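You operate a simulated robot arm through the tools that you are given. There is no shell and no other tool. Be economical: measure what you need, move in short steps, check, and stop when the job is done.

You are at the controls of a simulated two-armed robot. One attempt, no reset.

JOB
Open the blue drawer, fetch the blue rag from the top of the brown bench and set it in the tray of the blue drawer, then shut the drawer. Put the white block on the steel deck of the left bench. Put the silver pin from the back board of the left bench on top of the small seals box and the gold pin on the steel deck of the left bench. Take the cap off the oil bottle labelled "air oil" on the front of the left bench and lay it down there. Fetch the black cup and set it on the far end of the back board. Lift the yellow rail open. The order is free. Set down upright: white block, black cup.

The check looks at the end state, three seconds after you hand in, the way a careful person would. Anything else that was tipped, shoved, dropped, spilled or broken makes it a failure. A push-on lid holds only when it is set on centred and level and pressed home; a screw cap is set on level and turned clockwise until tight.

ROBOT AND FRAMES
Two 7-joint arms with two-finger parallel grippers on one trunk, on a base that drives. Base frame: it is fixed to the floor where the robot stands at the start and does not move with it; the origin is under the middle of the robot, x ahead of it, y to its left, z up. Units: m, degrees, N and s.
The left shoulder is at the start at [0.06, 0.143, 0.901], the right one opposite. With the tool pointing down near the work surface each hand reaches from about 0.3 to 0.72 m from the robot's upright axis, wherever it stands, measured 20 degrees to its own side. Places, roughly: black cup (10x6x7 cm) [-2.8, 0.6, 0.9]; blue drawer [0.7, 0, 0.7]; far end of the back board [-2, 2.4, 0.8]; oil bottle [-1.75, -0.75, 1]; pin [-3.25, -1.5, 1]; rag [-0.25, -2.5, 0.75]; small seals box [-3, -1.75, 0.75]; steel deck of the left bench [-2.5, -1.2, 0.8]; tray of the blue drawer [0.8, -0.1, 0.7]; white block (8x4x5 cm) [-0.7, -3.8, 0.9]; yellow rail [-4.2, 4.8, 0.8]. Payload 1.57 kg a hand.
The tool frame of a hand sits at the grasp point between the pads (the TCP): z along the fingers, y along the line on which they close. The tips reach 0.03 m beyond it. Largest opening 0.11 m; finger width 0.024, thickness 0.012; the body of the gripper, 0.048 by 0.112 m, starts 0.078 m behind the TCP.
Orientation is that of the tool frame in the base frame, as [roll, pitch, yaw] about the fixed x, y, z axes, in that order (R = Rz(yaw) Ry(pitch) Rx(roll)). With the fingers straight down and closing along the base's y, the tool's x points along the base's -x, its y along +y and its z along -z.

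CONTROLS
- The arms move only by the tool play_rows. It takes "left_plan", "right_plan" or both (then of equal length, played together; a hand with none holds still); each is a list of rows, each a list of 7 numbers: the gripper command, from -1 (shut) to 1 (fully open), values between in proportion, then the shift along the tool's x, y, z in m, then the turn, a rotation vector about the tool's x, y, z in degrees. In form: [[claw, tx, ty, tz, wx, wy, wz], ...]. A call has 1 to 12 rows; each row shifts and turns the commanded pose from where the row before left it, along the tool's axes as they then stand. A row lasts 0.2 s, in which the tool goes at most 0.05 m and 8.6 degrees; a call with a longer step from one row to the next is refused whole, and so is a gripper value outside its range. A pose out of reach is approached as far as the arm can. The call stops where the force on the tool passes 40 N (or 10 N more than at its start, if that is more) or the arm is blocked; 0.2 s more then pass. The fingers move at their own pace (about 0.045 m/s each) and stop on an object; they squeeze with about 31 N. The grip force told is the motor's: it shows also when the fingers shut on nothing. Time passes only in rows, and 0.2 s behind the last, so rows that do not move let the fingers close. The reply holds the time, the measured pose of the TCP, the force on the tool along the base axes, the opening and the grip force, in the units named above and with some noise, with the torque about the TCP (base axes, N m) and any sound that the robot's microphone picked up.
- Cameras (640 x 400 px; columns grow to the right, rows downward): "scene" is now at [0.0297, 0.0074, 1.4896]; the picture's right is [0.09, -1.00, 0.00], its down [-0.88, -0.08, -0.47] and it looks along [0.47, 0.04, -0.88] (base axes); focal length 269 px, centre (320, 200). "left" rides on the left gripper at [0.07, -0.016, -0.141] in its tool frame; the picture's right is [0.23, 0.97, 0.00], its down [-0.86, 0.20, -0.48] and it looks along [-0.47, 0.11, 0.88] (tool axes); focal length 222 px, centre (320, 200). "right" rides on the right gripper at [0.07, 0.016, -0.141] in its tool frame; the picture's right is [-0.23, 0.97, 0.00], its down [-0.86, -0.20, -0.48] and it looks along [-0.47, -0.11, 0.88] (tool axes); focal length 222 px, centre (320, 200). There is no depth. A picture from a camera that has moved, and an enlarged one, comes with that camera's place and axes in the base frame and with its lens. The place of the scene camera against the robot may be out by one fixed shift of up to 0.012 m in any direction.
- capture(camera): a new picture of that camera. It takes no simulated time.
- lift_body(by): slides the trunk up (or, below 0, down) by that many m; the arms and the scene camera ride with it, the base frame stays. It gives what a move gives, with no picture.
- base_move(legs): drives the robot by 1 to 6 legs, each [ahead, left, turn to the left] in m, m and degrees, along the robot's own axes; the way and the turn of a leg run together, so that a leg with both is an arc; at most 1.5 m and 180 degrees a leg. The arms and the cameras ride along, it lands a little off, and it stops where it bumps. It gives what a move gives.
- aim_head(pan, tilt): turns the head with the scene camera to pan (to the left, within 86 degrees either way) and tilt (down, from -29 to 69), counted from straight ahead of the robot. It gives what a move gives.
- zoom(camera, box): a new picture of the part [left, top, right, bottom] of that camera's present view, enlarged. It takes no simulated time.
- finish_job(): hands the job in; it is judged then, once.

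Work in short steps. Places have to be worked out from the pictures, the camera data and where the tool is seen: move nearer, look again, correct. Check each grasp and each placing, and mend what went wrong. You have 207 turns and 194 pictures in all, those below and enlarged ones among them. Open the grippers and draw the arms clear of the work before you hand the job in, unless the task says otherwise.

The tools are called after "Request:" by a JSON object that holds its "fn" and its "kwargs". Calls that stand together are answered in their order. play_rows: Moves the arms, as the interface text tells. Its arguments: {"type":"object","properties":{"left_plan":{"type":"array"},"right_plan":{"type":"array"}},"required":[]} The other tools are called the same way: lift_body (by) slides the trunk up or down; base_move (legs) drives the base; aim_head (pan, tilt) turns the head that bears the scene camera; capture (camera) takes a picture; zoom (camera, box) takes an enlarged picture of a part of a camera's view; finish_job () hands the job in.

At the start:

```text
time: 0.0
left_eef_pos: [0.447, 0.2174, 0.9666]
left_orientation: [-180.0, 0.0, 180.0]
left_force: [0.2, -0.8, 0.2]
left_ft_torque: [0.03, -0.03, 0.02]
left_finger_gap: 0.1102
left_finger_force: 0.0
right_eef_pos: [0.4215, -0.1861, 0.9777]
right_orientation: [-180.0, 0.0, -179.9]
right_force: [-0.8, -0.1, -0.5]
right_ft_torque: [-0.01, 0.01, 0.02]
right_finger_gap: 0.1099
right_finger_force: 0.1
trunk travel left (down, up): [-0.5, 0.09]
robot x, y, heading: [0.0034, 0.0009, 0.2]
head pan, tilt: [5.4, 62.0]
```

scene: 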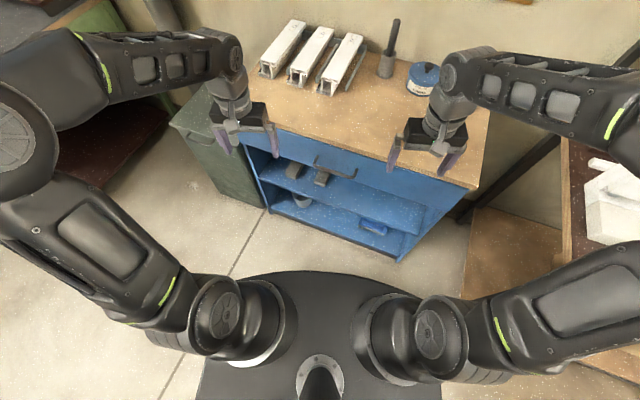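
right: 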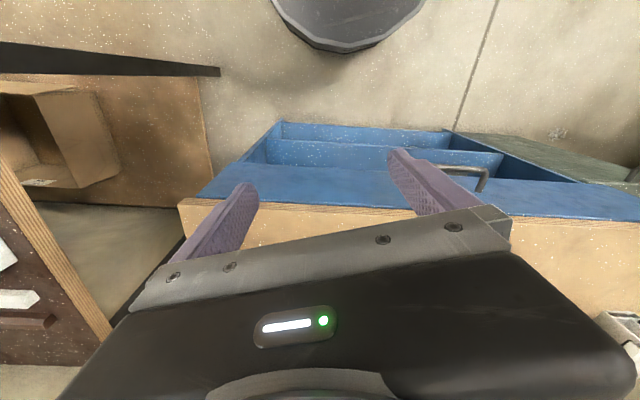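
left: 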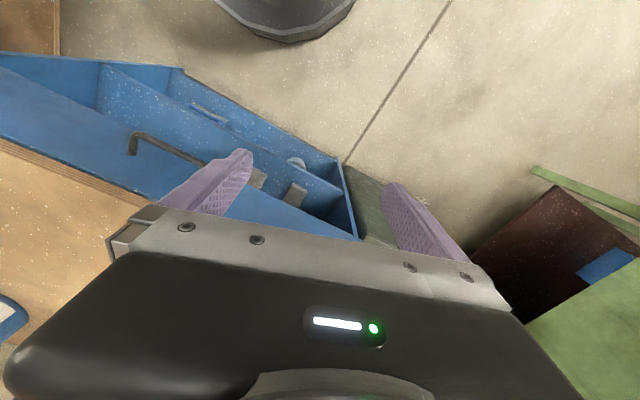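

I'll first look around with the head to map the room, starting with the blue drawer ahead.

Request:
{"fn": "aim_head", "kwargs": {"pan": 0, "tilt": 35}}

Request:
{"fn": "capture", "kwargs": {"camera": "scene"}}

Request:
{"fn": "aim_head", "kwargs": {"pan": -80, "tilt": 25}}

Request:
{"fn": "capture", "kwargs": {"camera": "scene"}}

Request:
{"fn": "aim_head", "kwargs": {"pan": 80, "tilt": 25}}

Request:
{"fn": "capture", "kwargs": {"camera": "scene"}}

```text
time: 0.9
left_eef_pos: [0.4463, 0.2176, 0.9655]
left_orientation: [180.0, 0.0, 180.0]
left_force: [0.0, -0.9, 0.1]
left_ft_torque: [0.04, 0.0, 0.01]
left_finger_gap: 0.11
left_finger_force: 0.1
right_eef_pos: [0.4212, -0.1872, 0.9772]
right_orientation: [-179.9, -0.1, -179.9]
right_force: [-0.3, 0.1, -0.2]
right_ft_torque: [0.01, -0.02, 0.0]
right_finger_gap: 0.11
right_finger_force: 0.1
trunk travel left (down, up): [-0.5, 0.09]
robot x, y, heading: [0.002, 0.0018, 0.2]
head pan, tilt: [0.0, 35.0]
```

```text
190 pictures are left
camera scene: at [0.0537, 0.0013, 1.5261], right [0.0, -1.0, 0.0], down [-0.57, 0.0, -0.82], along [0.82, 0.0, -0.57], focal length 269 px, centre (320, 200)
```

scene: 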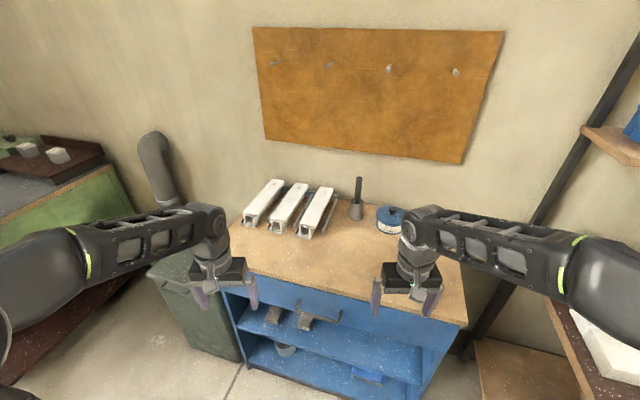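

```text
time: 2.4
left_eef_pos: [0.447, 0.2195, 0.9661]
left_orientation: [180.0, 0.0, -179.9]
left_force: [0.2, 0.6, 0.4]
left_ft_torque: [0.01, 0.01, 0.0]
left_finger_gap: 0.1098
left_finger_force: 0.0
right_eef_pos: [0.422, -0.1866, 0.9763]
right_orientation: [180.0, 0.0, 180.0]
right_force: [0.1, 0.5, -0.2]
right_ft_torque: [0.01, 0.01, 0.01]
right_finger_gap: 0.1101
right_finger_force: 0.0
trunk travel left (down, up): [-0.5, 0.09]
robot x, y, heading: [-0.0011, -0.0006, -0.0]
head pan, tilt: [-80.0, 25.0]
```

```text
189 pictures are left
camera scene: at [-0.0183, -0.0894, 1.5419], right [-0.98, -0.17, 0.0], down [-0.07, 0.42, -0.91], along [0.16, -0.89, -0.42], focal length 269 px, centre (320, 200)
```

scene: 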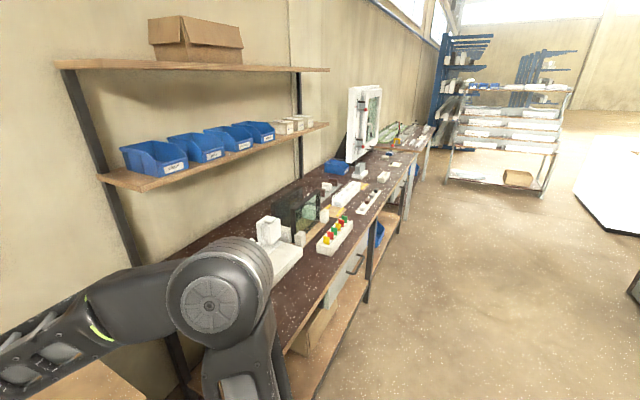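

```text
time: 4.9
left_eef_pos: [0.4478, 0.2181, 0.9669]
left_orientation: [-180.0, 0.1, 180.0]
left_force: [-0.5, 1.0, -0.4]
left_ft_torque: [0.01, 0.02, 0.0]
left_finger_gap: 0.11
left_finger_force: 0.1
right_eef_pos: [0.4222, -0.1868, 0.9772]
right_orientation: [-179.9, 0.0, 180.0]
right_force: [0.2, 0.3, 0.1]
right_ft_torque: [-0.01, 0.0, -0.02]
right_finger_gap: 0.1101
right_finger_force: 0.1
trunk travel left (down, up): [-0.5, 0.09]
robot x, y, heading: [-0.0004, 0.0024, -0.0]
head pan, tilt: [80.0, 25.0]
```

```text
188 pictures are left
camera scene: at [-0.0183, 0.092, 1.5419], right [0.98, -0.17, 0.0], down [-0.07, -0.42, -0.91], along [0.16, 0.89, -0.42], focal length 269 px, centre (320, 200)
```

scene: 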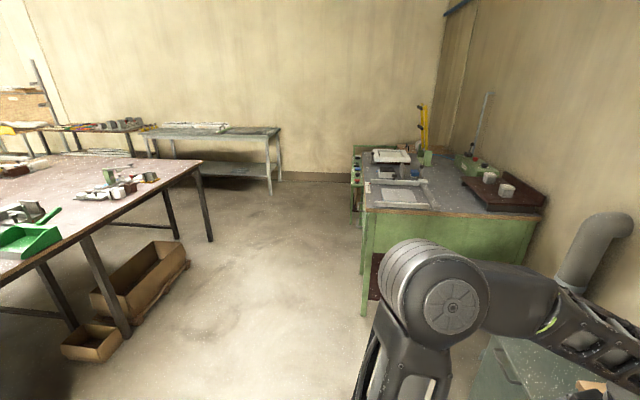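

The blue drawer's handle seems to be near [0.56, 0, 0.7]. I look closer at it, head down.

Request:
{"fn": "aim_head", "kwargs": {"pan": 0, "tilt": 60}}

Request:
{"fn": "zoom", "kwargs": {"camera": "scene", "box": [220, 80, 460, 230]}}

Request:
{"fn": "zoom", "kwargs": {"camera": "left", "box": [0, 40, 360, 260]}}

```text
time: 6.4
left_eef_pos: [0.4464, 0.2185, 0.9655]
left_orientation: [-179.9, 0.0, 179.9]
left_force: [0.2, -1.0, -0.3]
left_ft_torque: [0.0, -0.01, -0.02]
left_finger_gap: 0.1102
left_finger_force: 0.0
right_eef_pos: [0.4224, -0.187, 0.9769]
right_orientation: [-180.0, 0.0, 180.0]
right_force: [0.1, 0.2, 0.2]
right_ft_torque: [0.01, 0.01, -0.05]
right_finger_gap: 0.1102
right_finger_force: 0.0
trunk travel left (down, up): [-0.5, 0.09]
robot x, y, heading: [-0.0032, -0.0035, 0.3]
head pan, tilt: [0.0, 60.0]
```

```text
2.67 times, centred on (340, 155) of scene
camera zoom: at [0.0323, 0.0014, 1.4919], right [0.0, -1.0, 0.0], down [-0.87, 0.0, -0.5], along [0.5, 0.0, -0.87], focal length 717 px, centre (267, 320)
```

zoom: 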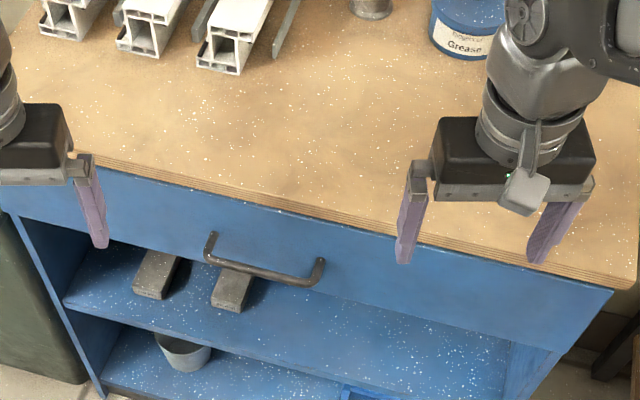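

```text
1.78 times, centred on (180, 150) of left
camera zoom: at [0.3764, 0.2025, 1.1077], right [-0.23, 0.97, 0.0], down [0.86, 0.2, 0.48], along [0.47, 0.11, -0.88], focal length 395 px, centre (569, 289)
```

zoom: 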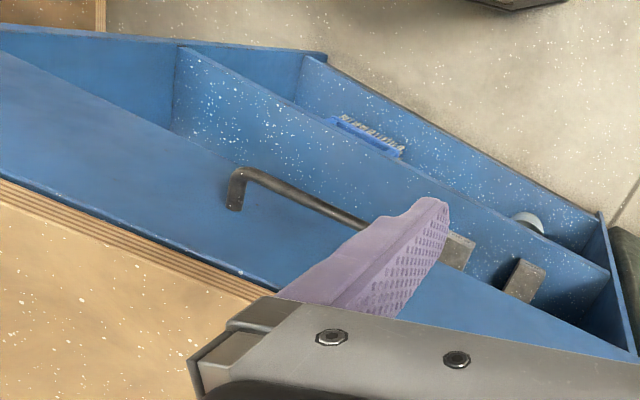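

Triangulating, the handle bar runs about from [0.51,-0.053,0.764] to [0.55,0.075,0.764], so the drawer pulls along about (-0.965, 0.264). I'll turn the right hand to point forward (pitch 90°).

Request:
{"fn": "play_rows", "kwargs": {"right_plan": [[-0.2, 0, 0, 0, 0, -8.2, 0], [-0.2, 0, 0, 0, 0, -8.2, 0], [-0.2, 0, 0, 0, 0, -8.2, 0], [-0.2, 0, 0, 0, 0, -8.2, 0], [-0.2, 0, 0, 0, 0, -8.2, 0], [-0.2, 0, 0, 0, 0, -8.2, 0], [-0.2, 0, 0, 0, 0, -8.2, 0], [-0.2, 0, 0, 0, 0, -8.2, 0], [-0.2, 0, 0, 0, 0, -8.2, 0], [-0.2, 0, 0, 0, 0, -8.2, 0], [-0.2, 0, 0, 0, 0, -8, 0]]}}

Request:
{"fn": "play_rows", "kwargs": {"right_plan": [[-0.2, 0, 0, 0, 7.6, 0, 0], [-0.2, 0, 0, 0, 7.6, 0, 0], [-0.2, 0, 0, 0, 0, 0, 8.2], [-0.2, 0, 0, 0, 0, 0, 8.2], [-0.2, 0, 0, 0, 0, 0, 8.2], [-0.2, 0, 0, 0, 0, 0, 8.2], [-0.2, 0, 0, 0, 0, 0, 8.2], [-0.2, 0, 0, 0, 0, 0, 8.2], [-0.2, 0, 0, 0, 0, 0, 8.2], [-0.2, 0, 0, 0, 0, 0, 8.2], [-0.2, 0, 0, 0, 0, 0, 8.2], [-0.2, 0, 0, 0, 0, 0, 8.2]]}}

```text
time: 8.8
left_eef_pos: [0.447, 0.2182, 0.966]
left_orientation: [-180.0, 0.0, -179.9]
left_force: [0.7, 1.3, 0.9]
left_ft_torque: [-0.03, 0.02, -0.03]
left_finger_gap: 0.11
left_finger_force: 0.0
right_eef_pos: [0.5483, -0.1777, 1.0259]
right_orientation: [179.8, 76.5, 179.6]
right_force: [1.1, 0.1, 0.4]
right_ft_torque: [-0.05, -0.01, -0.01]
right_finger_gap: 0.044
right_finger_force: 0.0
right hand out of reach, approached as far as the arm can: row 5, 6, 7, 8, 9, 10, 11
trunk travel left (down, up): [-0.5, 0.09]
robot x, y, heading: [0.002, 0.0014, 0.0]
head pan, tilt: [0.0, 60.0]
```

```text
time: 11.4
left_eef_pos: [0.4476, 0.2183, 0.966]
left_orientation: [179.9, 0.0, -179.9]
left_force: [-0.1, -1.2, -0.6]
left_ft_torque: [0.0, -0.01, -0.02]
left_finger_gap: 0.1103
left_finger_force: 0.2
right_eef_pos: [0.5813, -0.2365, 1.0599]
right_orientation: [103.3, 11.2, 77.4]
right_force: [0.4, 0.1, -0.5]
right_ft_torque: [-0.03, 0.0, 0.01]
right_finger_gap: 0.0438
right_finger_force: 0.1
right hand out of reach, approached as far as the arm can: row 9, 10, 11, 12
trunk travel left (down, up): [-0.5, 0.09]
robot x, y, heading: [-0.0005, 0.0039, -0.0]
head pan, tilt: [0.0, 60.0]
```

Horizontal pointing needs more distance from the body, so I drive back 0.22 m and re-check the hand.

Request:
{"fn": "base_move", "kwargs": {"legs": [[-0.25, 0.0, 0]]}}

Request:
{"fn": "play_rows", "kwargs": {"right_plan": [[-0.2, 0, 0, 0.04, 0, 0, 0], [-0.2, 0, 0, 0.04, 0, 0, 0], [-0.2, 0, 0, 0.04, 0, 0, 0], [-0.2, 0, 0, 0.04, 0, 0, 0]]}}

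```text
time: 13.3
left_eef_pos: [0.1937, 0.2168, 0.966]
left_orientation: [179.9, -0.1, 179.9]
left_force: [-0.9, -0.1, 0.5]
left_ft_torque: [0.03, -0.04, 0.0]
left_finger_gap: 0.1101
left_finger_force: 0.0
right_eef_pos: [0.3271, -0.2345, 1.0611]
right_orientation: [103.4, 11.3, 77.4]
right_force: [0.1, -1.4, 0.3]
right_ft_torque: [-0.02, 0.01, 0.02]
right_finger_gap: 0.0439
right_finger_force: 0.0
trunk travel left (down, up): [-0.5, 0.09]
robot x, y, heading: [-0.2514, 0.0006, -0.1]
head pan, tilt: [0.0, 60.0]
```

```text
time: 14.3
left_eef_pos: [0.195, 0.2178, 0.9668]
left_orientation: [-180.0, -0.1, 180.0]
left_force: [-0.8, -0.7, -0.3]
left_ft_torque: [0.01, -0.01, 0.0]
left_finger_gap: 0.11
left_finger_force: 0.0
right_eef_pos: [0.477, -0.2771, 1.0238]
right_orientation: [103.4, 11.4, 77.4]
right_force: [0.8, -0.2, -0.2]
right_ft_torque: [0.03, -0.02, 0.0]
right_finger_gap: 0.0439
right_finger_force: 0.0
trunk travel left (down, up): [-0.5, 0.09]
robot x, y, heading: [-0.2505, 0.0026, 0.0]
head pan, tilt: [0.0, 60.0]
```

I correct the orientation and bring the hand to a pre-grasp about 9 cm in front of the handle.

Request:
{"fn": "play_rows", "kwargs": {"right_plan": [[0, 0, 0, -0.038, -4.5, -0.4, 3.9], [0, 0, 0, -0.038, -4.5, -0.4, 3.9], [0, 0, 0, -0.04, -4.5, -0.4, 3.9], [0, 0.0487, 0, 0, 0, 0, 0], [0, 0.0487, 0, 0, 0, 0, 0], [0, 0.0487, 0, 0, 0, 0, 0], [0, 0.0487, 0, 0, 0, 0, 0], [0, 0.0487, 0, 0, 0, 0, 0], [0, 0.0487, 0, 0, 0, 0, 0]]}}

Request:
{"fn": "play_rows", "kwargs": {"right_plan": [[0, 0, -0.0433, 0, 0, 0, 0], [0, 0, -0.0433, 0, 0, 0, 0], [0, 0, -0.0433, 0, 0, 0, 0], [0, 0, -0.0433, 0, 0, 0, 0], [0, 0, -0.0433, 0, 0, 0, 0], [0, 0, -0.0433, 0, 0, 0, 0]]}}

Request:
{"fn": "capture", "kwargs": {"camera": "right"}}

Request:
{"fn": "capture", "kwargs": {"camera": "scene"}}

```text
time: 16.3
left_eef_pos: [0.1955, 0.2192, 0.9662]
left_orientation: [180.0, 0.0, -180.0]
left_force: [0.5, 0.8, 0.0]
left_ft_torque: [0.03, -0.01, -0.02]
left_finger_gap: 0.1099
left_finger_force: 0.0
right_eef_pos: [0.4996, -0.0409, 1.189]
right_orientation: [90.1, 0.1, 74.9]
right_force: [0.1, -0.6, -0.1]
right_ft_torque: [0.0, 0.04, -0.02]
right_finger_gap: 0.0549
right_finger_force: 0.0
right hand out of reach, approached as far as the arm can: row 1, 2, 3, 4, 5, 6, 7, 8, 9
trunk travel left (down, up): [-0.5, 0.09]
robot x, y, heading: [-0.2533, 0.0018, -0.1]
head pan, tilt: [0.0, 60.0]
```

```text
time: 17.7
left_eef_pos: [0.1945, 0.2188, 0.9654]
left_orientation: [-179.9, 0.0, 179.9]
left_force: [0.0, 0.2, -0.1]
left_ft_torque: [0.01, 0.03, -0.01]
left_finger_gap: 0.11
left_finger_force: 0.0
right_eef_pos: [0.5252, -0.0587, 1.1585]
right_orientation: [92.1, 1.1, 75.0]
right_force: [0.7, 0.0, 0.8]
right_ft_torque: [0.01, -0.02, 0.02]
right_finger_gap: 0.0548
right_finger_force: 0.0
right hand out of reach, approached as far as the arm can: row 1, 2, 3, 4, 5, 6
trunk travel left (down, up): [-0.5, 0.09]
robot x, y, heading: [-0.2519, -0.0018, -0.1]
head pan, tilt: [0.0, 60.0]
```

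```text
185 pictures are left
camera right: at [0.4067, 0.0443, 1.1777], right [-0.02, -0.21, 0.98], down [-0.69, -0.71, -0.17], along [0.72, -0.68, -0.13], focal length 222 px, centre (320, 200)
```

right: 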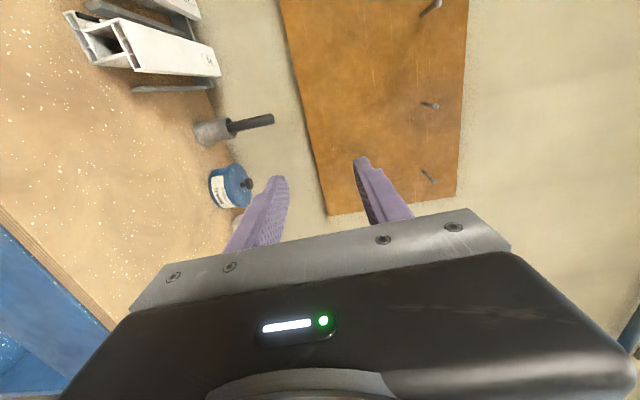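

```text
184 pictures are left
camera scene: at [-0.2203, 0.0015, 1.4919], right [0.0, -1.0, 0.0], down [-0.87, 0.0, -0.5], along [0.5, 0.0, -0.87], focal length 269 px, centre (320, 200)
```

scene: 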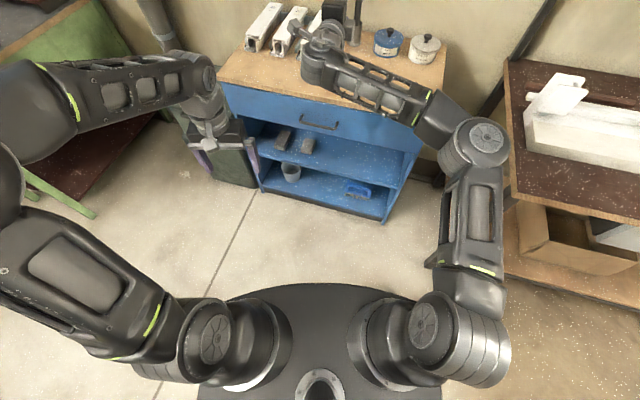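

The arm can hold that horizontal pose only at about 0.26 m above the shoulder, so I'll back off and lower the trunk to bring the hand to handle height.

Request:
{"fn": "base_move", "kwargs": {"legs": [[-0.16, 0.0, 0]]}}

Request:
{"fn": "lift_body", "kwargs": {"by": -0.39}}

Request:
{"fn": "capture", "kwargs": {"camera": "right"}}

Request:
{"fn": "capture", "kwargs": {"camera": "scene"}}

```text
time: 19.1
left_eef_pos: [0.0318, 0.2192, 0.9662]
left_orientation: [180.0, 0.2, -179.8]
left_force: [0.4, -0.8, 0.0]
left_ft_torque: [0.0, 0.02, -0.02]
left_finger_gap: 0.1102
left_finger_force: 0.0
right_eef_pos: [0.3629, -0.0569, 1.1588]
right_orientation: [91.9, 1.1, 75.4]
right_force: [-0.3, -1.3, 0.0]
right_ft_torque: [0.01, 0.01, 0.0]
right_finger_gap: 0.055
right_finger_force: 0.1
trunk travel left (down, up): [-0.5, 0.09]
robot x, y, heading: [-0.4156, -0.0004, 0.1]
head pan, tilt: [0.0, 60.0]
```

```text
time: 22.8
left_eef_pos: [0.0335, 0.2194, 0.577]
left_orientation: [-179.9, 0.0, -179.9]
left_force: [0.1, 0.3, 0.1]
left_ft_torque: [0.02, 0.0, -0.02]
left_finger_gap: 0.11
left_finger_force: 0.1
right_eef_pos: [0.3644, -0.0565, 0.769]
right_orientation: [92.1, 1.2, 75.2]
right_force: [0.8, 1.3, -0.3]
right_ft_torque: [0.0, 0.0, 0.03]
right_finger_gap: 0.0551
right_finger_force: 0.1
trunk travel left (down, up): [-0.11, 0.48]
robot x, y, heading: [-0.4137, 0.0011, 0.0]
head pan, tilt: [0.0, 60.0]
```

```text
183 pictures are left
camera right: at [0.2453, 0.0463, 0.788], right [-0.02, -0.21, 0.98], down [-0.69, -0.71, -0.17], along [0.73, -0.67, -0.13], focal length 222 px, centre (320, 200)
```

right: 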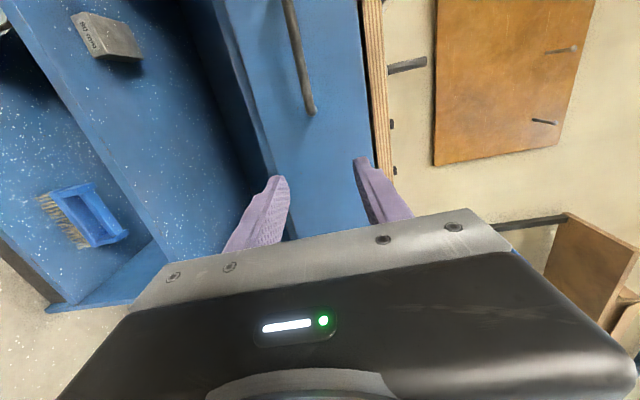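

```text
182 pictures are left
camera scene: at [-0.3816, 0.0015, 1.1019], right [0.0, -1.0, 0.0], down [-0.87, 0.0, -0.5], along [0.5, 0.0, -0.87], focal length 269 px, centre (320, 200)
```

scene: 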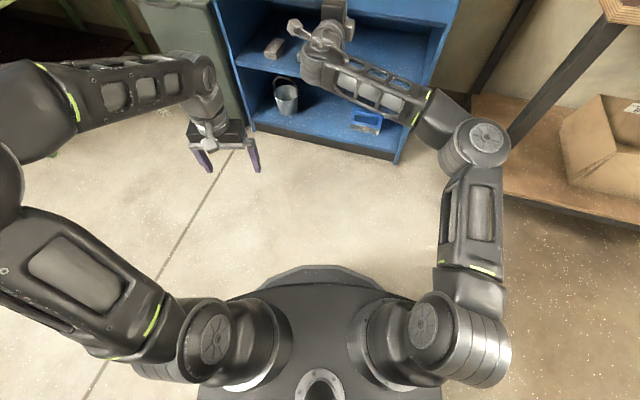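

The handle's bar is at z≈0.763; I shift the hand sideways to be in front of its middle and advance part way.

Request:
{"fn": "play_rows", "kwargs": {"right_plan": [[0, 0.036, -0.001, 0, 0, 0, 0], [0, 0.036, -0.002, 0, 0, 0, 0], [0, 0.036, -0.002, 0, 0, 0, 0], [0, 0, 0, 0.035, 0, 0, 0], [0, 0, 0, 0.035, 0, 0, 0]]}}

Request:
{"fn": "capture", "kwargs": {"camera": "right"}}

```text
time: 24.0
left_eef_pos: [0.0329, 0.2194, 0.5764]
left_orientation: [-180.0, 0.0, -179.9]
left_force: [-0.3, -0.2, -0.9]
left_ft_torque: [0.0, 0.0, 0.0]
left_finger_gap: 0.1101
left_finger_force: 0.1
right_eef_pos: [0.4512, 0.0228, 0.756]
right_orientation: [92.1, 1.1, 75.4]
right_force: [0.1, -0.3, 0.1]
right_ft_torque: [-0.01, -0.01, -0.01]
right_finger_gap: 0.055
right_finger_force: 0.0
right hand out of reach, approached as far as the arm can: row 5
trunk travel left (down, up): [-0.11, 0.48]
robot x, y, heading: [-0.4137, 0.0001, -0.0]
head pan, tilt: [0.0, 60.0]
```

```text
181 pictures are left
camera right: at [0.3332, 0.1261, 0.7746], right [-0.02, -0.21, 0.98], down [-0.69, -0.71, -0.17], along [0.73, -0.67, -0.13], focal length 222 px, centre (320, 200)
```

right: 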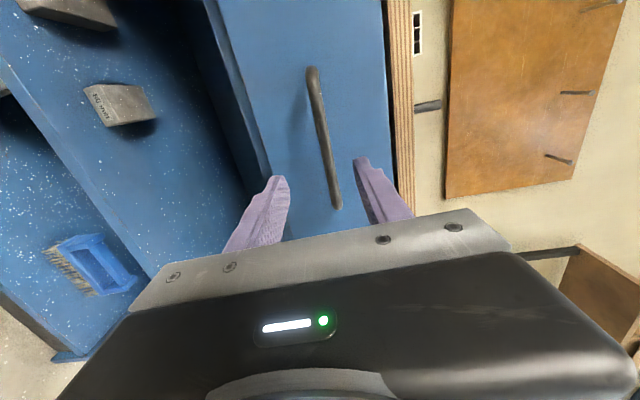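

The bar sits between the fingers' line, about 8 cm ahead. I drive the base 6.5 cm along the pull axis and look.

Request:
{"fn": "base_move", "kwargs": {"legs": [[0.063, -0.017, 0]]}}

Request:
{"fn": "capture", "kwargs": {"camera": "right"}}

```text
time: 25.0
left_eef_pos: [0.0953, 0.203, 0.5773]
left_orientation: [179.9, -0.1, -180.0]
left_force: [-0.3, -0.2, -0.8]
left_ft_torque: [0.02, -0.02, -0.01]
left_finger_gap: 0.1101
left_finger_force: 0.1
right_eef_pos: [0.5153, 0.0069, 0.7539]
right_orientation: [92.1, 1.1, 75.3]
right_force: [0.0, 0.1, 0.3]
right_ft_torque: [-0.01, 0.03, 0.01]
right_finger_gap: 0.0552
right_finger_force: 0.0
trunk travel left (down, up): [-0.11, 0.48]
robot x, y, heading: [-0.35, -0.0179, 0.2]
head pan, tilt: [0.0, 60.0]
```

```text
180 pictures are left
camera right: at [0.3959, 0.109, 0.7745], right [-0.02, -0.21, 0.98], down [-0.69, -0.71, -0.17], along [0.73, -0.67, -0.13], focal length 222 px, centre (320, 200)
```

right: 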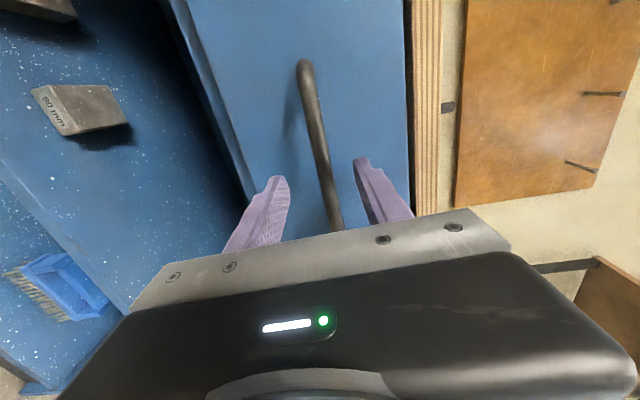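

Bar is between the fingers, slightly above centre; I raise the trunk 7 mm and close.

Request:
{"fn": "lift_body", "kwargs": {"by": 0.007}}

Request:
{"fn": "play_rows", "kwargs": {"right_plan": [[-1, 0, 0, 0, 0, 0, 0], [-1, 0, 0, 0, 0, 0, 0], [-1, 0, 0, 0, 0, 0, 0], [-1, 0, 0, 0, 0, 0, 0]]}}

```text
time: 25.6
left_eef_pos: [0.0956, 0.2021, 0.583]
left_orientation: [179.9, -0.1, -179.9]
left_force: [-0.1, -0.4, 0.4]
left_ft_torque: [-0.01, 0.02, 0.03]
left_finger_gap: 0.1099
left_finger_force: 0.1
right_eef_pos: [0.5143, 0.0066, 0.7617]
right_orientation: [92.2, 1.1, 75.3]
right_force: [-0.7, -0.2, 0.3]
right_ft_torque: [-0.01, -0.02, 0.02]
right_finger_gap: 0.0552
right_finger_force: 0.1
trunk travel left (down, up): [-0.117, 0.473]
robot x, y, heading: [-0.3541, -0.0164, 0.3]
head pan, tilt: [0.0, 60.0]
```

```text
time: 26.6
left_eef_pos: [0.0958, 0.2029, 0.5834]
left_orientation: [180.0, 0.1, -179.9]
left_force: [-0.5, -0.5, 0.5]
left_ft_torque: [0.0, -0.02, 0.04]
left_finger_gap: 0.11
left_finger_force: 0.0
right_eef_pos: [0.5168, 0.0065, 0.7602]
right_orientation: [92.3, 1.0, 75.4]
right_force: [-2.9, -0.9, -3.9]
right_ft_torque: [0.56, -0.11, -0.22]
right_finger_gap: 0.0121
right_finger_force: 26.6
trunk travel left (down, up): [-0.117, 0.473]
robot x, y, heading: [-0.348, -0.0147, 0.1]
head pan, tilt: [0.0, 60.0]
```

The bar is gripped (gap 12 mm). I pull by driving back 0.12 m along the drawer axis.

Request:
{"fn": "base_move", "kwargs": {"legs": [[-0.116, 0.031, 0]]}}

Request:
{"fn": "capture", "kwargs": {"camera": "right"}}

```text
time: 27.8
left_eef_pos: [-0.0214, 0.2344, 0.5834]
left_orientation: [-179.9, -0.1, -179.8]
left_force: [0.1, 0.8, -0.6]
left_ft_torque: [-0.02, 0.02, 0.0]
left_finger_gap: 0.1098
left_finger_force: 0.0
right_eef_pos: [0.3993, 0.0407, 0.7611]
right_orientation: [92.1, 1.3, 75.6]
right_force: [5.0, 16.8, -3.8]
right_ft_torque: [0.73, -0.2, 0.81]
right_finger_gap: 0.0118
right_finger_force: 29.4
trunk travel left (down, up): [-0.117, 0.473]
robot x, y, heading: [-0.4679, 0.0148, 0.1]
head pan, tilt: [0.0, 60.0]
```

```text
179 pictures are left
camera right: at [0.2792, 0.1431, 0.7804], right [-0.02, -0.21, 0.98], down [-0.68, -0.71, -0.16], along [0.73, -0.67, -0.13], focal length 222 px, centre (320, 200)
```

right: 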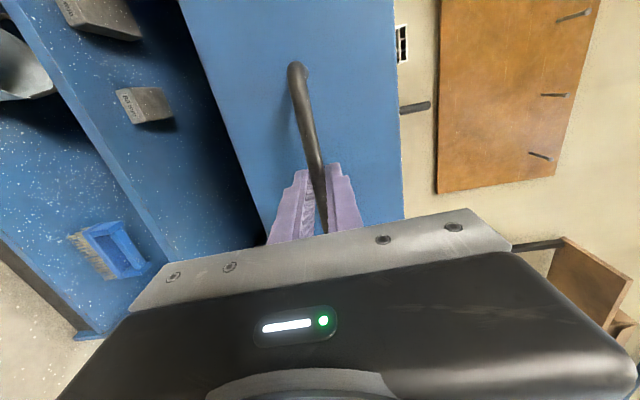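

The drawer is coming (open ~0.12 m), with some sideways load; I pull a further 0.15 m with slightly more to the left.

Request:
{"fn": "base_move", "kwargs": {"legs": [[-0.144, 0.052, 0]]}}

Request:
{"fn": "capture", "kwargs": {"camera": "right"}}

```text
time: 29.2
left_eef_pos: [-0.1631, 0.2832, 0.5838]
left_orientation: [179.8, 0.0, 179.9]
left_force: [0.7, 0.8, -0.1]
left_ft_torque: [-0.01, -0.02, 0.0]
left_finger_gap: 0.11
left_finger_force: 0.0
right_eef_pos: [0.2559, 0.085, 0.7602]
right_orientation: [92.2, 1.0, 75.2]
right_force: [-4.5, -20.9, -7.8]
right_ft_torque: [0.65, -0.11, -0.35]
right_finger_gap: 0.0122
right_finger_force: 28.9
trunk travel left (down, up): [-0.117, 0.473]
robot x, y, heading: [-0.6114, 0.0658, -0.2]
head pan, tilt: [0.0, 60.0]
```

```text
178 pictures are left
camera right: at [0.1381, 0.1877, 0.7808], right [-0.02, -0.21, 0.98], down [-0.69, -0.7, -0.17], along [0.72, -0.68, -0.13], focal length 222 px, centre (320, 200)
```

right: 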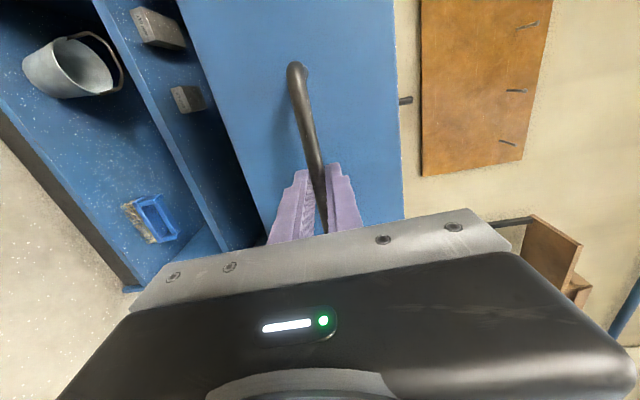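

The drawer is open ~0.27 m, enough to set the rag in. I release the handle, back off and look from above.

Request:
{"fn": "play_rows", "kwargs": {"right_plan": [[0.2, 0, 0, 0, 0, 0, 0], [0.2, 0, 0, 0, 0, 0, 0], [0.2, 0, 0, 0, 0, 0, 0], [0.2, 0, 0, 0, 0, 0, 0]]}}

Request:
{"fn": "base_move", "kwargs": {"legs": [[-0.2, 0.06, 0]]}}

Request:
{"fn": "lift_body", "kwargs": {"by": 0.38}}

Request:
{"fn": "aim_head", "kwargs": {"pan": 0, "tilt": 35}}

Request:
{"fn": "capture", "kwargs": {"camera": "scene"}}

```text
time: 30.2
left_eef_pos: [-0.1624, 0.2842, 0.5829]
left_orientation: [-180.0, 0.0, 179.9]
left_force: [0.8, -0.2, -0.3]
left_ft_torque: [-0.01, 0.0, -0.01]
left_finger_gap: 0.1101
left_finger_force: 0.1
right_eef_pos: [0.2566, 0.0865, 0.7615]
right_orientation: [92.2, 1.1, 75.1]
right_force: [0.7, 0.0, 0.2]
right_ft_torque: [0.01, 0.02, 0.02]
right_finger_gap: 0.0662
right_finger_force: 0.1
trunk travel left (down, up): [-0.117, 0.473]
robot x, y, heading: [-0.613, 0.0673, -0.0]
head pan, tilt: [0.0, 60.0]
```

```text
time: 31.9
left_eef_pos: [-0.3653, 0.3447, 0.584]
left_orientation: [-179.9, 0.0, 180.0]
left_force: [-0.2, 0.6, -0.1]
left_ft_torque: [0.02, 0.0, -0.01]
left_finger_gap: 0.1102
left_finger_force: 0.1
right_eef_pos: [0.0542, 0.1472, 0.761]
right_orientation: [92.1, 1.1, 75.2]
right_force: [0.2, 0.1, -0.4]
right_ft_torque: [0.0, 0.01, 0.0]
right_finger_gap: 0.0661
right_finger_force: 0.1
trunk travel left (down, up): [-0.117, 0.473]
robot x, y, heading: [-0.8131, 0.1283, 0.0]
head pan, tilt: [0.0, 60.0]
```

```text
time: 35.5
left_eef_pos: [-0.3659, 0.3466, 0.9638]
left_orientation: [180.0, 0.0, 179.9]
left_force: [0.4, 0.2, -0.2]
left_ft_torque: [-0.01, 0.0, 0.0]
left_finger_gap: 0.1099
left_finger_force: 0.1
right_eef_pos: [0.0537, 0.1473, 1.1412]
right_orientation: [92.0, 1.1, 75.2]
right_force: [-0.1, 0.2, 0.1]
right_ft_torque: [-0.01, -0.01, 0.0]
right_finger_gap: 0.0661
right_finger_force: 0.0
trunk travel left (down, up): [-0.497, 0.093]
robot x, y, heading: [-0.8105, 0.1296, 0.0]
head pan, tilt: [0.0, 60.0]
```

```text
time: 36.4
left_eef_pos: [-0.3656, 0.3466, 0.963]
left_orientation: [-180.0, 0.0, -180.0]
left_force: [-0.7, 0.8, -0.7]
left_ft_torque: [0.01, 0.02, 0.0]
left_finger_gap: 0.1099
left_finger_force: 0.1
right_eef_pos: [0.0539, 0.148, 1.141]
right_orientation: [92.2, 1.1, 75.2]
right_force: [0.4, 0.4, 0.1]
right_ft_torque: [0.02, 0.01, 0.0]
right_finger_gap: 0.0661
right_finger_force: 0.0
trunk travel left (down, up): [-0.497, 0.093]
robot x, y, heading: [-0.813, 0.1267, -0.0]
head pan, tilt: [0.0, 35.0]
```

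```text
177 pictures are left
camera scene: at [-0.7589, 0.1281, 1.5231], right [0.0, -1.0, 0.0], down [-0.57, 0.0, -0.82], along [0.82, 0.0, -0.57], focal length 269 px, centre (320, 200)
```

scene: 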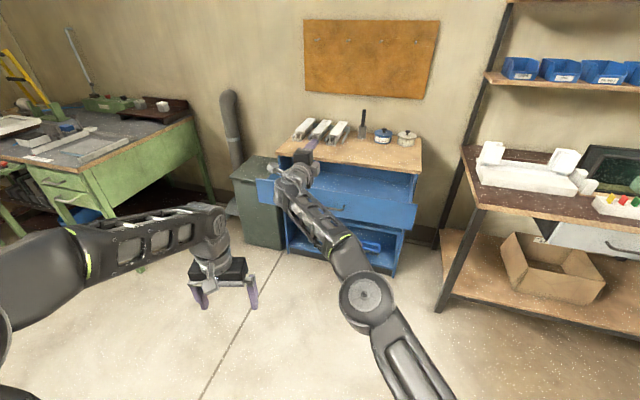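

Drawer stands open. I turn the right hand back to pointing down while turning the base to face the brown bench on the right side.

Request:
{"fn": "play_rows", "kwargs": {"right_plan": [[0.2, 0, 0, -0.01, 0, 0, -8.3], [0.2, 0, 0, -0.01, 0, 0, -8.3], [0.2, 0, 0, -0.01, 0, 0, -8.3], [0.2, 0, 0, -0.01, 0, 0, -8.3], [0.2, 0, 0, -0.01, 0, 0, -8.3], [0.2, 0, 0, -0.01, 0, 0, -8.3], [0.2, 0, 0, -0.01, 0, 0, -8.3], [0.2, 0, 0, -0.01, 0, 0, -8.3], [0.2, 0, 0, -0.01, 0, 0, -8.3], [0.2, 0, 0, -0.01, 0, 0, -8.3], [0.2, 0, 0, -0.01, 0, 0, -8.2]]}}

Request:
{"fn": "play_rows", "kwargs": {"right_plan": [[0.2, 0, -0.01, -0.01, -7.6, 0, 0], [0.2, 0, -0.01, -0.01, -7.6, 0, 0], [0.2, 0, -0.01, -0.02, 0, 8.6, 0], [0.2, 0, -0.01, -0.02, 0, 8.6, 0], [0.2, 0, -0.01, -0.02, 0, 8.6, 0], [0.2, 0.01, -0.01, -0.02, 0, 8.6, 0], [0.2, 0.01, -0.01, -0.01, 0, 8.6, 0], [0.2, 0.02, -0.01, 0, 0, 8.6, 0], [0.2, 0.02, -0.01, 0, 0, 8.6, 0], [0.2, 0.03, -0.02, 0, 0, 8.6, 0], [0.2, 0.03, -0.02, 0, 0, 8.6, 0], [0.2, 0.03, -0.02, 0, 0, 8.6, 0]]}}

```text
time: 38.8
left_eef_pos: [-0.366, 0.346, 0.9627]
left_orientation: [-179.9, 0.0, -180.0]
left_force: [0.4, -0.5, 0.1]
left_ft_torque: [-0.01, 0.02, 0.0]
left_finger_gap: 0.11
left_finger_force: 0.0
right_eef_pos: [-0.0526, 0.1764, 1.145]
right_orientation: [-131.3, 86.7, -146.1]
right_force: [-0.1, 0.5, 0.0]
right_ft_torque: [0.01, 0.02, 0.03]
right_finger_gap: 0.0661
right_finger_force: 0.1
trunk travel left (down, up): [-0.497, 0.093]
robot x, y, heading: [-0.8144, 0.1261, -0.2]
head pan, tilt: [0.0, 35.0]
```

```text
time: 41.4
left_eef_pos: [-0.3659, 0.3451, 0.9617]
left_orientation: [-179.9, 0.1, -180.0]
left_force: [1.2, 0.0, 0.5]
left_ft_torque: [0.02, -0.02, 0.0]
left_finger_gap: 0.11
left_finger_force: 0.1
right_eef_pos: [-0.2589, 0.0174, 1.0948]
right_orientation: [-177.1, 6.7, -178.7]
right_force: [0.7, -0.8, 0.0]
right_ft_torque: [0.07, 0.03, -0.01]
right_finger_gap: 0.0659
right_finger_force: 0.0
right hand out of reach, approached as far as the arm can: row 12
trunk travel left (down, up): [-0.497, 0.093]
robot x, y, heading: [-0.8142, 0.1272, -0.1]
head pan, tilt: [0.0, 35.0]
```

Right hand is nearly down again. The room axes seem turned about -16.5°. I turn to that heading, drive to the right a bit and look around.

Request:
{"fn": "base_move", "kwargs": {"legs": [[-0.1, 0, -16.5], [0, -0.6, 0]]}}

Request:
{"fn": "aim_head", "kwargs": {"pan": -86, "tilt": 20}}

Request:
{"fn": "capture", "kwargs": {"camera": "scene"}}

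Request:
{"fn": "aim_head", "kwargs": {"pan": -50, "tilt": 25}}

Request:
{"fn": "capture", "kwargs": {"camera": "scene"}}

```text
time: 45.7
left_eef_pos: [-0.5912, -0.3455, 0.9633]
left_orientation: [180.0, -0.1, 163.4]
left_force: [-1.0, 1.4, 0.0]
left_ft_torque: [0.01, 0.02, -0.04]
left_finger_gap: 0.1101
left_finger_force: 0.0
right_eef_pos: [-0.5848, -0.6896, 1.096]
right_orientation: [-176.8, 6.7, 164.4]
right_force: [0.6, -0.5, 0.4]
right_ft_torque: [0.01, -0.03, 0.01]
right_finger_gap: 0.0659
right_finger_force: 0.0
trunk travel left (down, up): [-0.497, 0.093]
robot x, y, heading: [-1.0825, -0.4252, -16.8]
head pan, tilt: [0.0, 35.0]
```

```text
time: 47.3
left_eef_pos: [-0.5911, -0.345, 0.9633]
left_orientation: [180.0, 0.0, 163.2]
left_force: [0.1, -0.2, -0.3]
left_ft_torque: [-0.02, 0.01, 0.0]
left_finger_gap: 0.1101
left_finger_force: 0.1
right_eef_pos: [-0.5845, -0.6884, 1.0963]
right_orientation: [-177.0, 6.8, 164.4]
right_force: [-0.1, -0.7, -0.5]
right_ft_torque: [0.02, -0.03, 0.02]
right_finger_gap: 0.0661
right_finger_force: 0.1
trunk travel left (down, up): [-0.497, 0.093]
robot x, y, heading: [-1.0806, -0.4268, -16.8]
head pan, tilt: [-85.9, 20.0]
```

```text
176 pictures are left
camera scene: at [-1.1359, -0.5055, 1.547], right [-0.98, 0.22, 0.0], down [0.08, 0.33, -0.94], along [-0.21, -0.92, -0.34], focal length 269 px, centre (320, 200)
```

scene: 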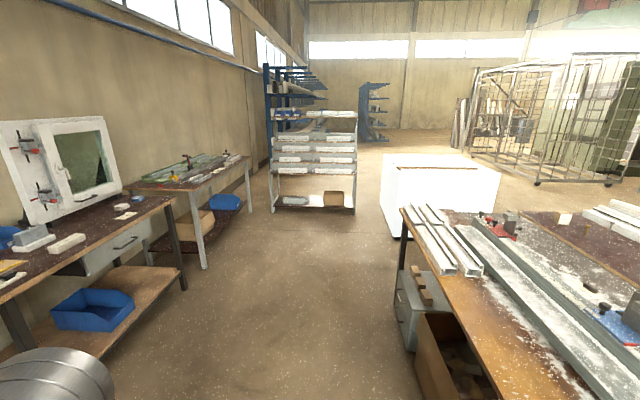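

```text
time: 48.3
left_eef_pos: [-0.5904, -0.3446, 0.9631]
left_orientation: [180.0, -0.1, 163.2]
left_force: [-1.1, -0.1, 0.3]
left_ft_torque: [-0.01, -0.01, 0.01]
left_finger_gap: 0.11
left_finger_force: 0.0
right_eef_pos: [-0.5849, -0.6892, 1.0965]
right_orientation: [-176.9, 6.8, 164.4]
right_force: [0.5, 0.7, 0.3]
right_ft_torque: [0.0, -0.01, -0.03]
right_finger_gap: 0.0659
right_finger_force: 0.0
trunk travel left (down, up): [-0.497, 0.093]
robot x, y, heading: [-1.0822, -0.4252, -16.7]
head pan, tilt: [-50.0, 25.0]
```

```text
175 pictures are left
camera scene: at [-1.0792, -0.4994, 1.5389], right [-0.92, -0.39, 0.0], down [-0.17, 0.39, -0.91], along [0.36, -0.83, -0.42], focal length 269 px, centre (320, 200)
```

scene: 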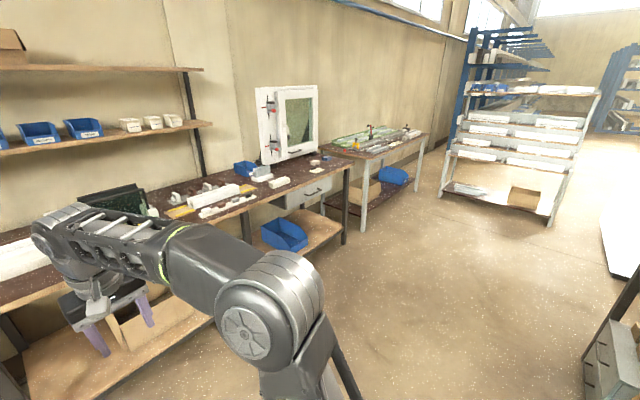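

I zoom on the brown bench's far end and on the second bench to find the blue rag and the white block.

Request:
{"fn": "zoom", "kwargs": {"camera": "scene", "box": [180, 90, 440, 250]}}

```text
2.46 times, centred on (310, 170) of scene
camera zoom: at [-1.0792, -0.4994, 1.5389], right [-0.92, -0.39, 0.0], down [-0.17, 0.39, -0.91], along [0.36, -0.83, -0.42], focal length 662 px, centre (345, 274)
```

zoom: 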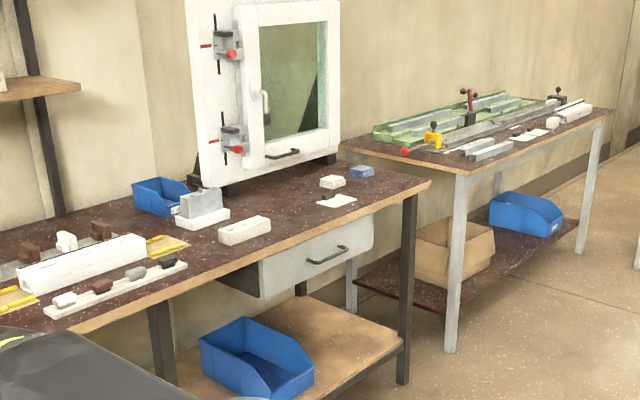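

The blue folded rag lies at about [-0.26,-2.53,0.92] on the dark-brown bench's right end. I straighten the right hand, raise the left, and drive to a spot before it.

Request:
{"fn": "play_rows", "kwargs": {"right_plan": [[0.2, 0, 0, 0, -1.5, 3.4, 0], [0.2, 0, 0, 0, -1.5, 3.4, 0], [0.2, 0, 0, 0, 0, 0, 0], [0.2, 0, 0, 0, 0, 0, 0]], "left_plan": [[0, 0, 0, -0.04, 0, 0, 0], [0, 0, 0, -0.04, 0, 0, 0], [0, 0, 0, -0.04, 0, 0, 0], [0, 0, 0, -0.03, 0, 0, 0]]}}

Request:
{"fn": "base_move", "kwargs": {"legs": [[0, -1.45, 0], [0.45, -0.1, 0]]}}

Request:
{"fn": "aim_head", "kwargs": {"pan": -20, "tilt": 40}}

Request:
{"fn": "capture", "kwargs": {"camera": "scene"}}

```text
time: 49.3
left_eef_pos: [-0.5931, -0.3496, 1.0835]
left_orientation: [179.4, 1.2, 163.3]
left_force: [-0.7, -0.5, 0.0]
left_ft_torque: [-0.01, -0.01, -0.01]
left_finger_gap: 0.0549
left_finger_force: 0.1
left hand out of reach, approached as far as the arm can: row 3, 4
right_eef_pos: [-0.5837, -0.6895, 1.0971]
right_orientation: [-176.9, 6.7, 164.4]
right_force: [0.2, -0.8, 0.0]
right_ft_torque: [-0.03, -0.01, -0.01]
right_finger_gap: 0.0661
right_finger_force: 0.0
right hand out of reach, approached as far as the arm can: row 1, 2
trunk travel left (down, up): [-0.497, 0.093]
robot x, y, heading: [-1.085, -0.4266, -16.8]
head pan, tilt: [-50.0, 25.0]
```

```text
time: 58.9
left_eef_pos: [-0.5812, -1.9435, 1.0826]
left_orientation: [179.3, 1.1, 163.7]
left_force: [0.2, -0.5, 0.1]
left_ft_torque: [0.02, 0.02, -0.01]
left_finger_gap: 0.0549
left_finger_force: 0.1
right_eef_pos: [-0.57, -2.2845, 1.0964]
right_orientation: [-176.9, 6.9, 165.0]
right_force: [0.0, 0.2, -1.1]
right_ft_torque: [0.01, 0.01, 0.0]
right_finger_gap: 0.0658
right_finger_force: 0.1
trunk travel left (down, up): [-0.497, 0.093]
robot x, y, heading: [-1.0721, -2.025, -16.0]
head pan, tilt: [-50.0, 25.0]
```

```text
time: 59.8
left_eef_pos: [-0.5816, -1.9445, 1.0827]
left_orientation: [179.4, 1.1, 163.8]
left_force: [0.1, 0.5, -0.5]
left_ft_torque: [-0.03, 0.0, -0.01]
left_finger_gap: 0.0553
left_finger_force: 0.0
right_eef_pos: [-0.5692, -2.2852, 1.0948]
right_orientation: [-176.9, 6.7, 164.9]
right_force: [0.3, 0.2, -0.7]
right_ft_torque: [0.03, -0.02, -0.03]
right_finger_gap: 0.0659
right_finger_force: 0.1
trunk travel left (down, up): [-0.497, 0.093]
robot x, y, heading: [-1.0715, -2.029, -16.3]
head pan, tilt: [-20.0, 40.0]
```

```text
173 pictures are left
camera scene: at [-1.0361, -2.0654, 1.5156], right [-0.59, -0.81, 0.0], down [-0.52, 0.38, -0.77], along [0.62, -0.45, -0.64], focal length 269 px, centre (320, 200)
```

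scene: 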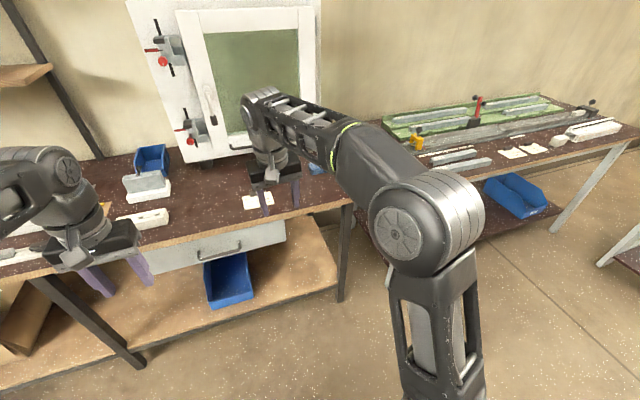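

Rag at about [-0.29,-2.59,0.92]. I raise the trunk for clearance and drive 0.32 m ahead and a bit right, then look through the right hand's camera.

Request:
{"fn": "lift_body", "kwargs": {"by": 0.085}}

Request:
{"fn": "base_move", "kwargs": {"legs": [[0.3, -0.12, 0]]}}

Request:
{"fn": "capture", "kwargs": {"camera": "right"}}

Request:
{"fn": "capture", "kwargs": {"camera": "scene"}}

```text
time: 61.0
left_eef_pos: [-0.5821, -1.9442, 1.1673]
left_orientation: [179.4, 1.2, 163.8]
left_force: [0.2, -0.1, -0.3]
left_ft_torque: [-0.01, -0.01, 0.02]
left_finger_gap: 0.055
left_finger_force: 0.0
right_eef_pos: [-0.5704, -2.2842, 1.1804]
right_orientation: [-176.9, 6.8, 165.0]
right_force: [0.3, 0.8, -0.8]
right_ft_torque: [-0.02, 0.0, -0.01]
right_finger_gap: 0.0659
right_finger_force: 0.1
trunk travel left (down, up): [-0.582, 0.008]
robot x, y, heading: [-1.0686, -2.027, -16.3]
head pan, tilt: [-20.0, 40.0]
```

```text
time: 63.2
left_eef_pos: [-0.3244, -2.1465, 1.1677]
left_orientation: [179.4, 1.1, 163.8]
left_force: [-0.5, -0.3, -0.1]
left_ft_torque: [0.0, 0.01, -0.05]
left_finger_gap: 0.055
left_finger_force: 0.0
right_eef_pos: [-0.313, -2.4874, 1.1803]
right_orientation: [-176.9, 6.8, 165.0]
right_force: [0.2, -0.2, -0.4]
right_ft_torque: [0.04, 0.03, 0.03]
right_finger_gap: 0.0658
right_finger_force: 0.1
trunk travel left (down, up): [-0.582, 0.008]
robot x, y, heading: [-0.8153, -2.2248, -16.2]
head pan, tilt: [-20.0, 40.0]
```

```text
172 pictures are left
camera right: at [-0.3901, -2.4423, 1.3114], right [0.48, 0.88, -0.03], down [0.72, -0.37, 0.59], along [0.51, -0.3, -0.81], focal length 222 px, centre (320, 200)
```

right: 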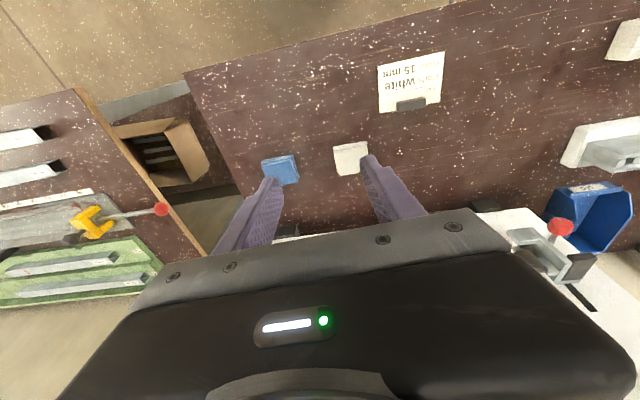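

```text
171 pictures are left
camera scene: at [-0.7783, -2.2678, 1.6006], right [-0.59, -0.81, 0.0], down [-0.52, 0.38, -0.77], along [0.62, -0.45, -0.64], focal length 269 px, centre (320, 200)
```

scene: 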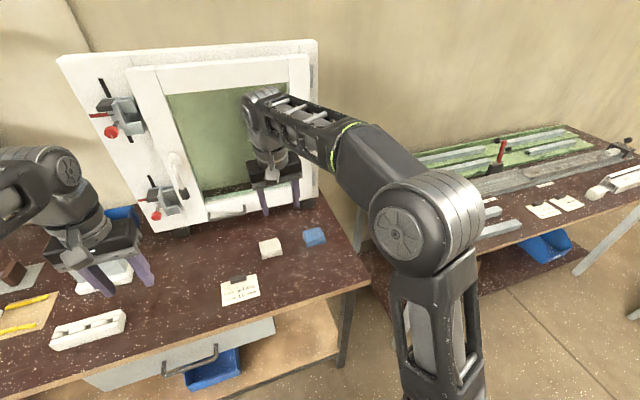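

Rag located near [-0.231,-2.638,0.88]. I zoom to see its shape.

Request:
{"fn": "zoom", "kwargs": {"camera": "scene", "box": [250, 200, 370, 275]}}

Request:
{"fn": "zoom", "kwargs": {"camera": "right", "box": [220, 120, 420, 245]}}

```text
5.33 times, centred on (310, 238) of scene
camera zoom: at [-0.7783, -2.2678, 1.6006], right [-0.59, -0.81, 0.0], down [-0.52, 0.38, -0.77], along [0.62, -0.45, -0.64], focal length 1435 px, centre (373, 0)
```

zoom: 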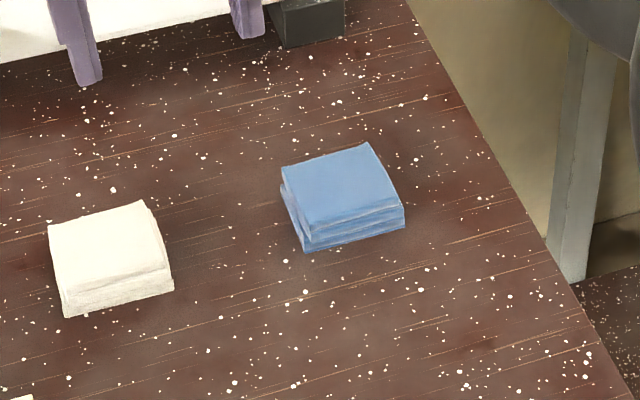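

```text
3.20 times, centred on (320, 182) of right
camera zoom: at [-0.3901, -2.4423, 1.3114], right [0.48, 0.88, -0.03], down [0.72, -0.37, 0.59], along [0.51, -0.3, -0.81], focal length 711 px, centre (320, 256)
```

zoom: 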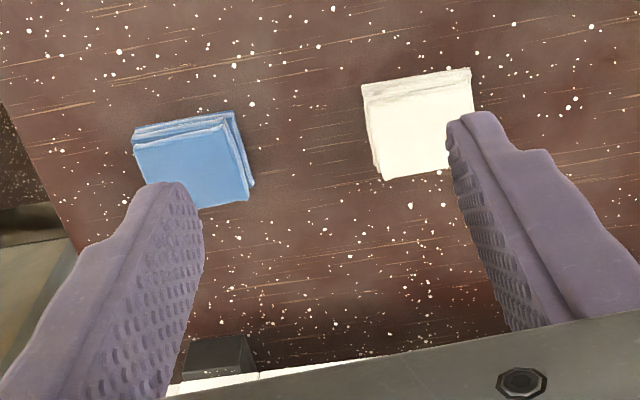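

The rag is a folded stack ~7x6x2.5 cm aligned with the bench. I shift the base a little to bring it within comfortable reach, and straighten the hand.

Request:
{"fn": "base_move", "kwargs": {"legs": [[0.05, -0.12, 0]]}}

Request:
{"fn": "play_rows", "kwargs": {"right_plan": [[1, 0, 0, 0.04, -1.5, 3.4, 0], [1, 0, 0, 0.04, -1.5, 3.4, 0], [1, 0, 0, 0.04, 0, 0, 0], [1, 0, 0, 0.0, 0, 0, 0]]}}

Request:
{"fn": "capture", "kwargs": {"camera": "right"}}

```text
time: 64.5
left_eef_pos: [-0.3127, -2.2787, 1.1688]
left_orientation: [179.3, 1.1, 163.7]
left_force: [-0.1, 0.1, 1.0]
left_ft_torque: [0.05, 0.02, 0.01]
left_finger_gap: 0.055
left_finger_force: 0.1
right_eef_pos: [-0.3005, -2.6191, 1.1799]
right_orientation: [-177.0, 6.8, 164.9]
right_force: [0.3, 0.3, 0.2]
right_ft_torque: [0.07, -0.01, 0.03]
right_finger_gap: 0.0662
right_finger_force: 0.1
trunk travel left (down, up): [-0.582, 0.008]
robot x, y, heading: [-0.801, -2.356, -16.2]
head pan, tilt: [-20.0, 40.0]
```

```text
time: 65.5
left_eef_pos: [-0.3133, -2.2761, 1.1686]
left_orientation: [179.4, 1.1, 163.6]
left_force: [-0.6, -0.1, -0.2]
left_ft_torque: [0.0, -0.02, 0.0]
left_finger_gap: 0.0549
left_finger_force: 0.1
right_eef_pos: [-0.2943, -2.6213, 1.0605]
right_orientation: [-179.9, 0.0, 164.7]
right_force: [-0.8, -1.1, 0.4]
right_ft_torque: [-0.01, -0.02, 0.0]
right_finger_gap: 0.11
right_finger_force: 0.1
trunk travel left (down, up): [-0.582, 0.008]
robot x, y, heading: [-0.7988, -2.3568, -16.5]
head pan, tilt: [-20.0, 40.0]
```

```text
168 pictures are left
camera right: at [-0.3567, -2.5885, 1.2007], right [0.48, 0.88, 0.0], down [0.77, -0.42, 0.48], along [0.42, -0.23, -0.88], focal length 222 px, centre (320, 200)
```

right: 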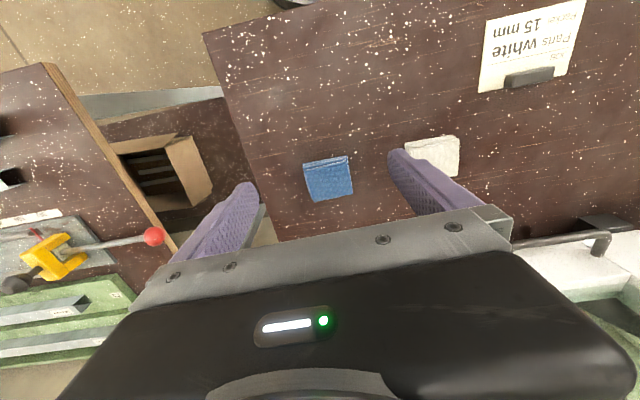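

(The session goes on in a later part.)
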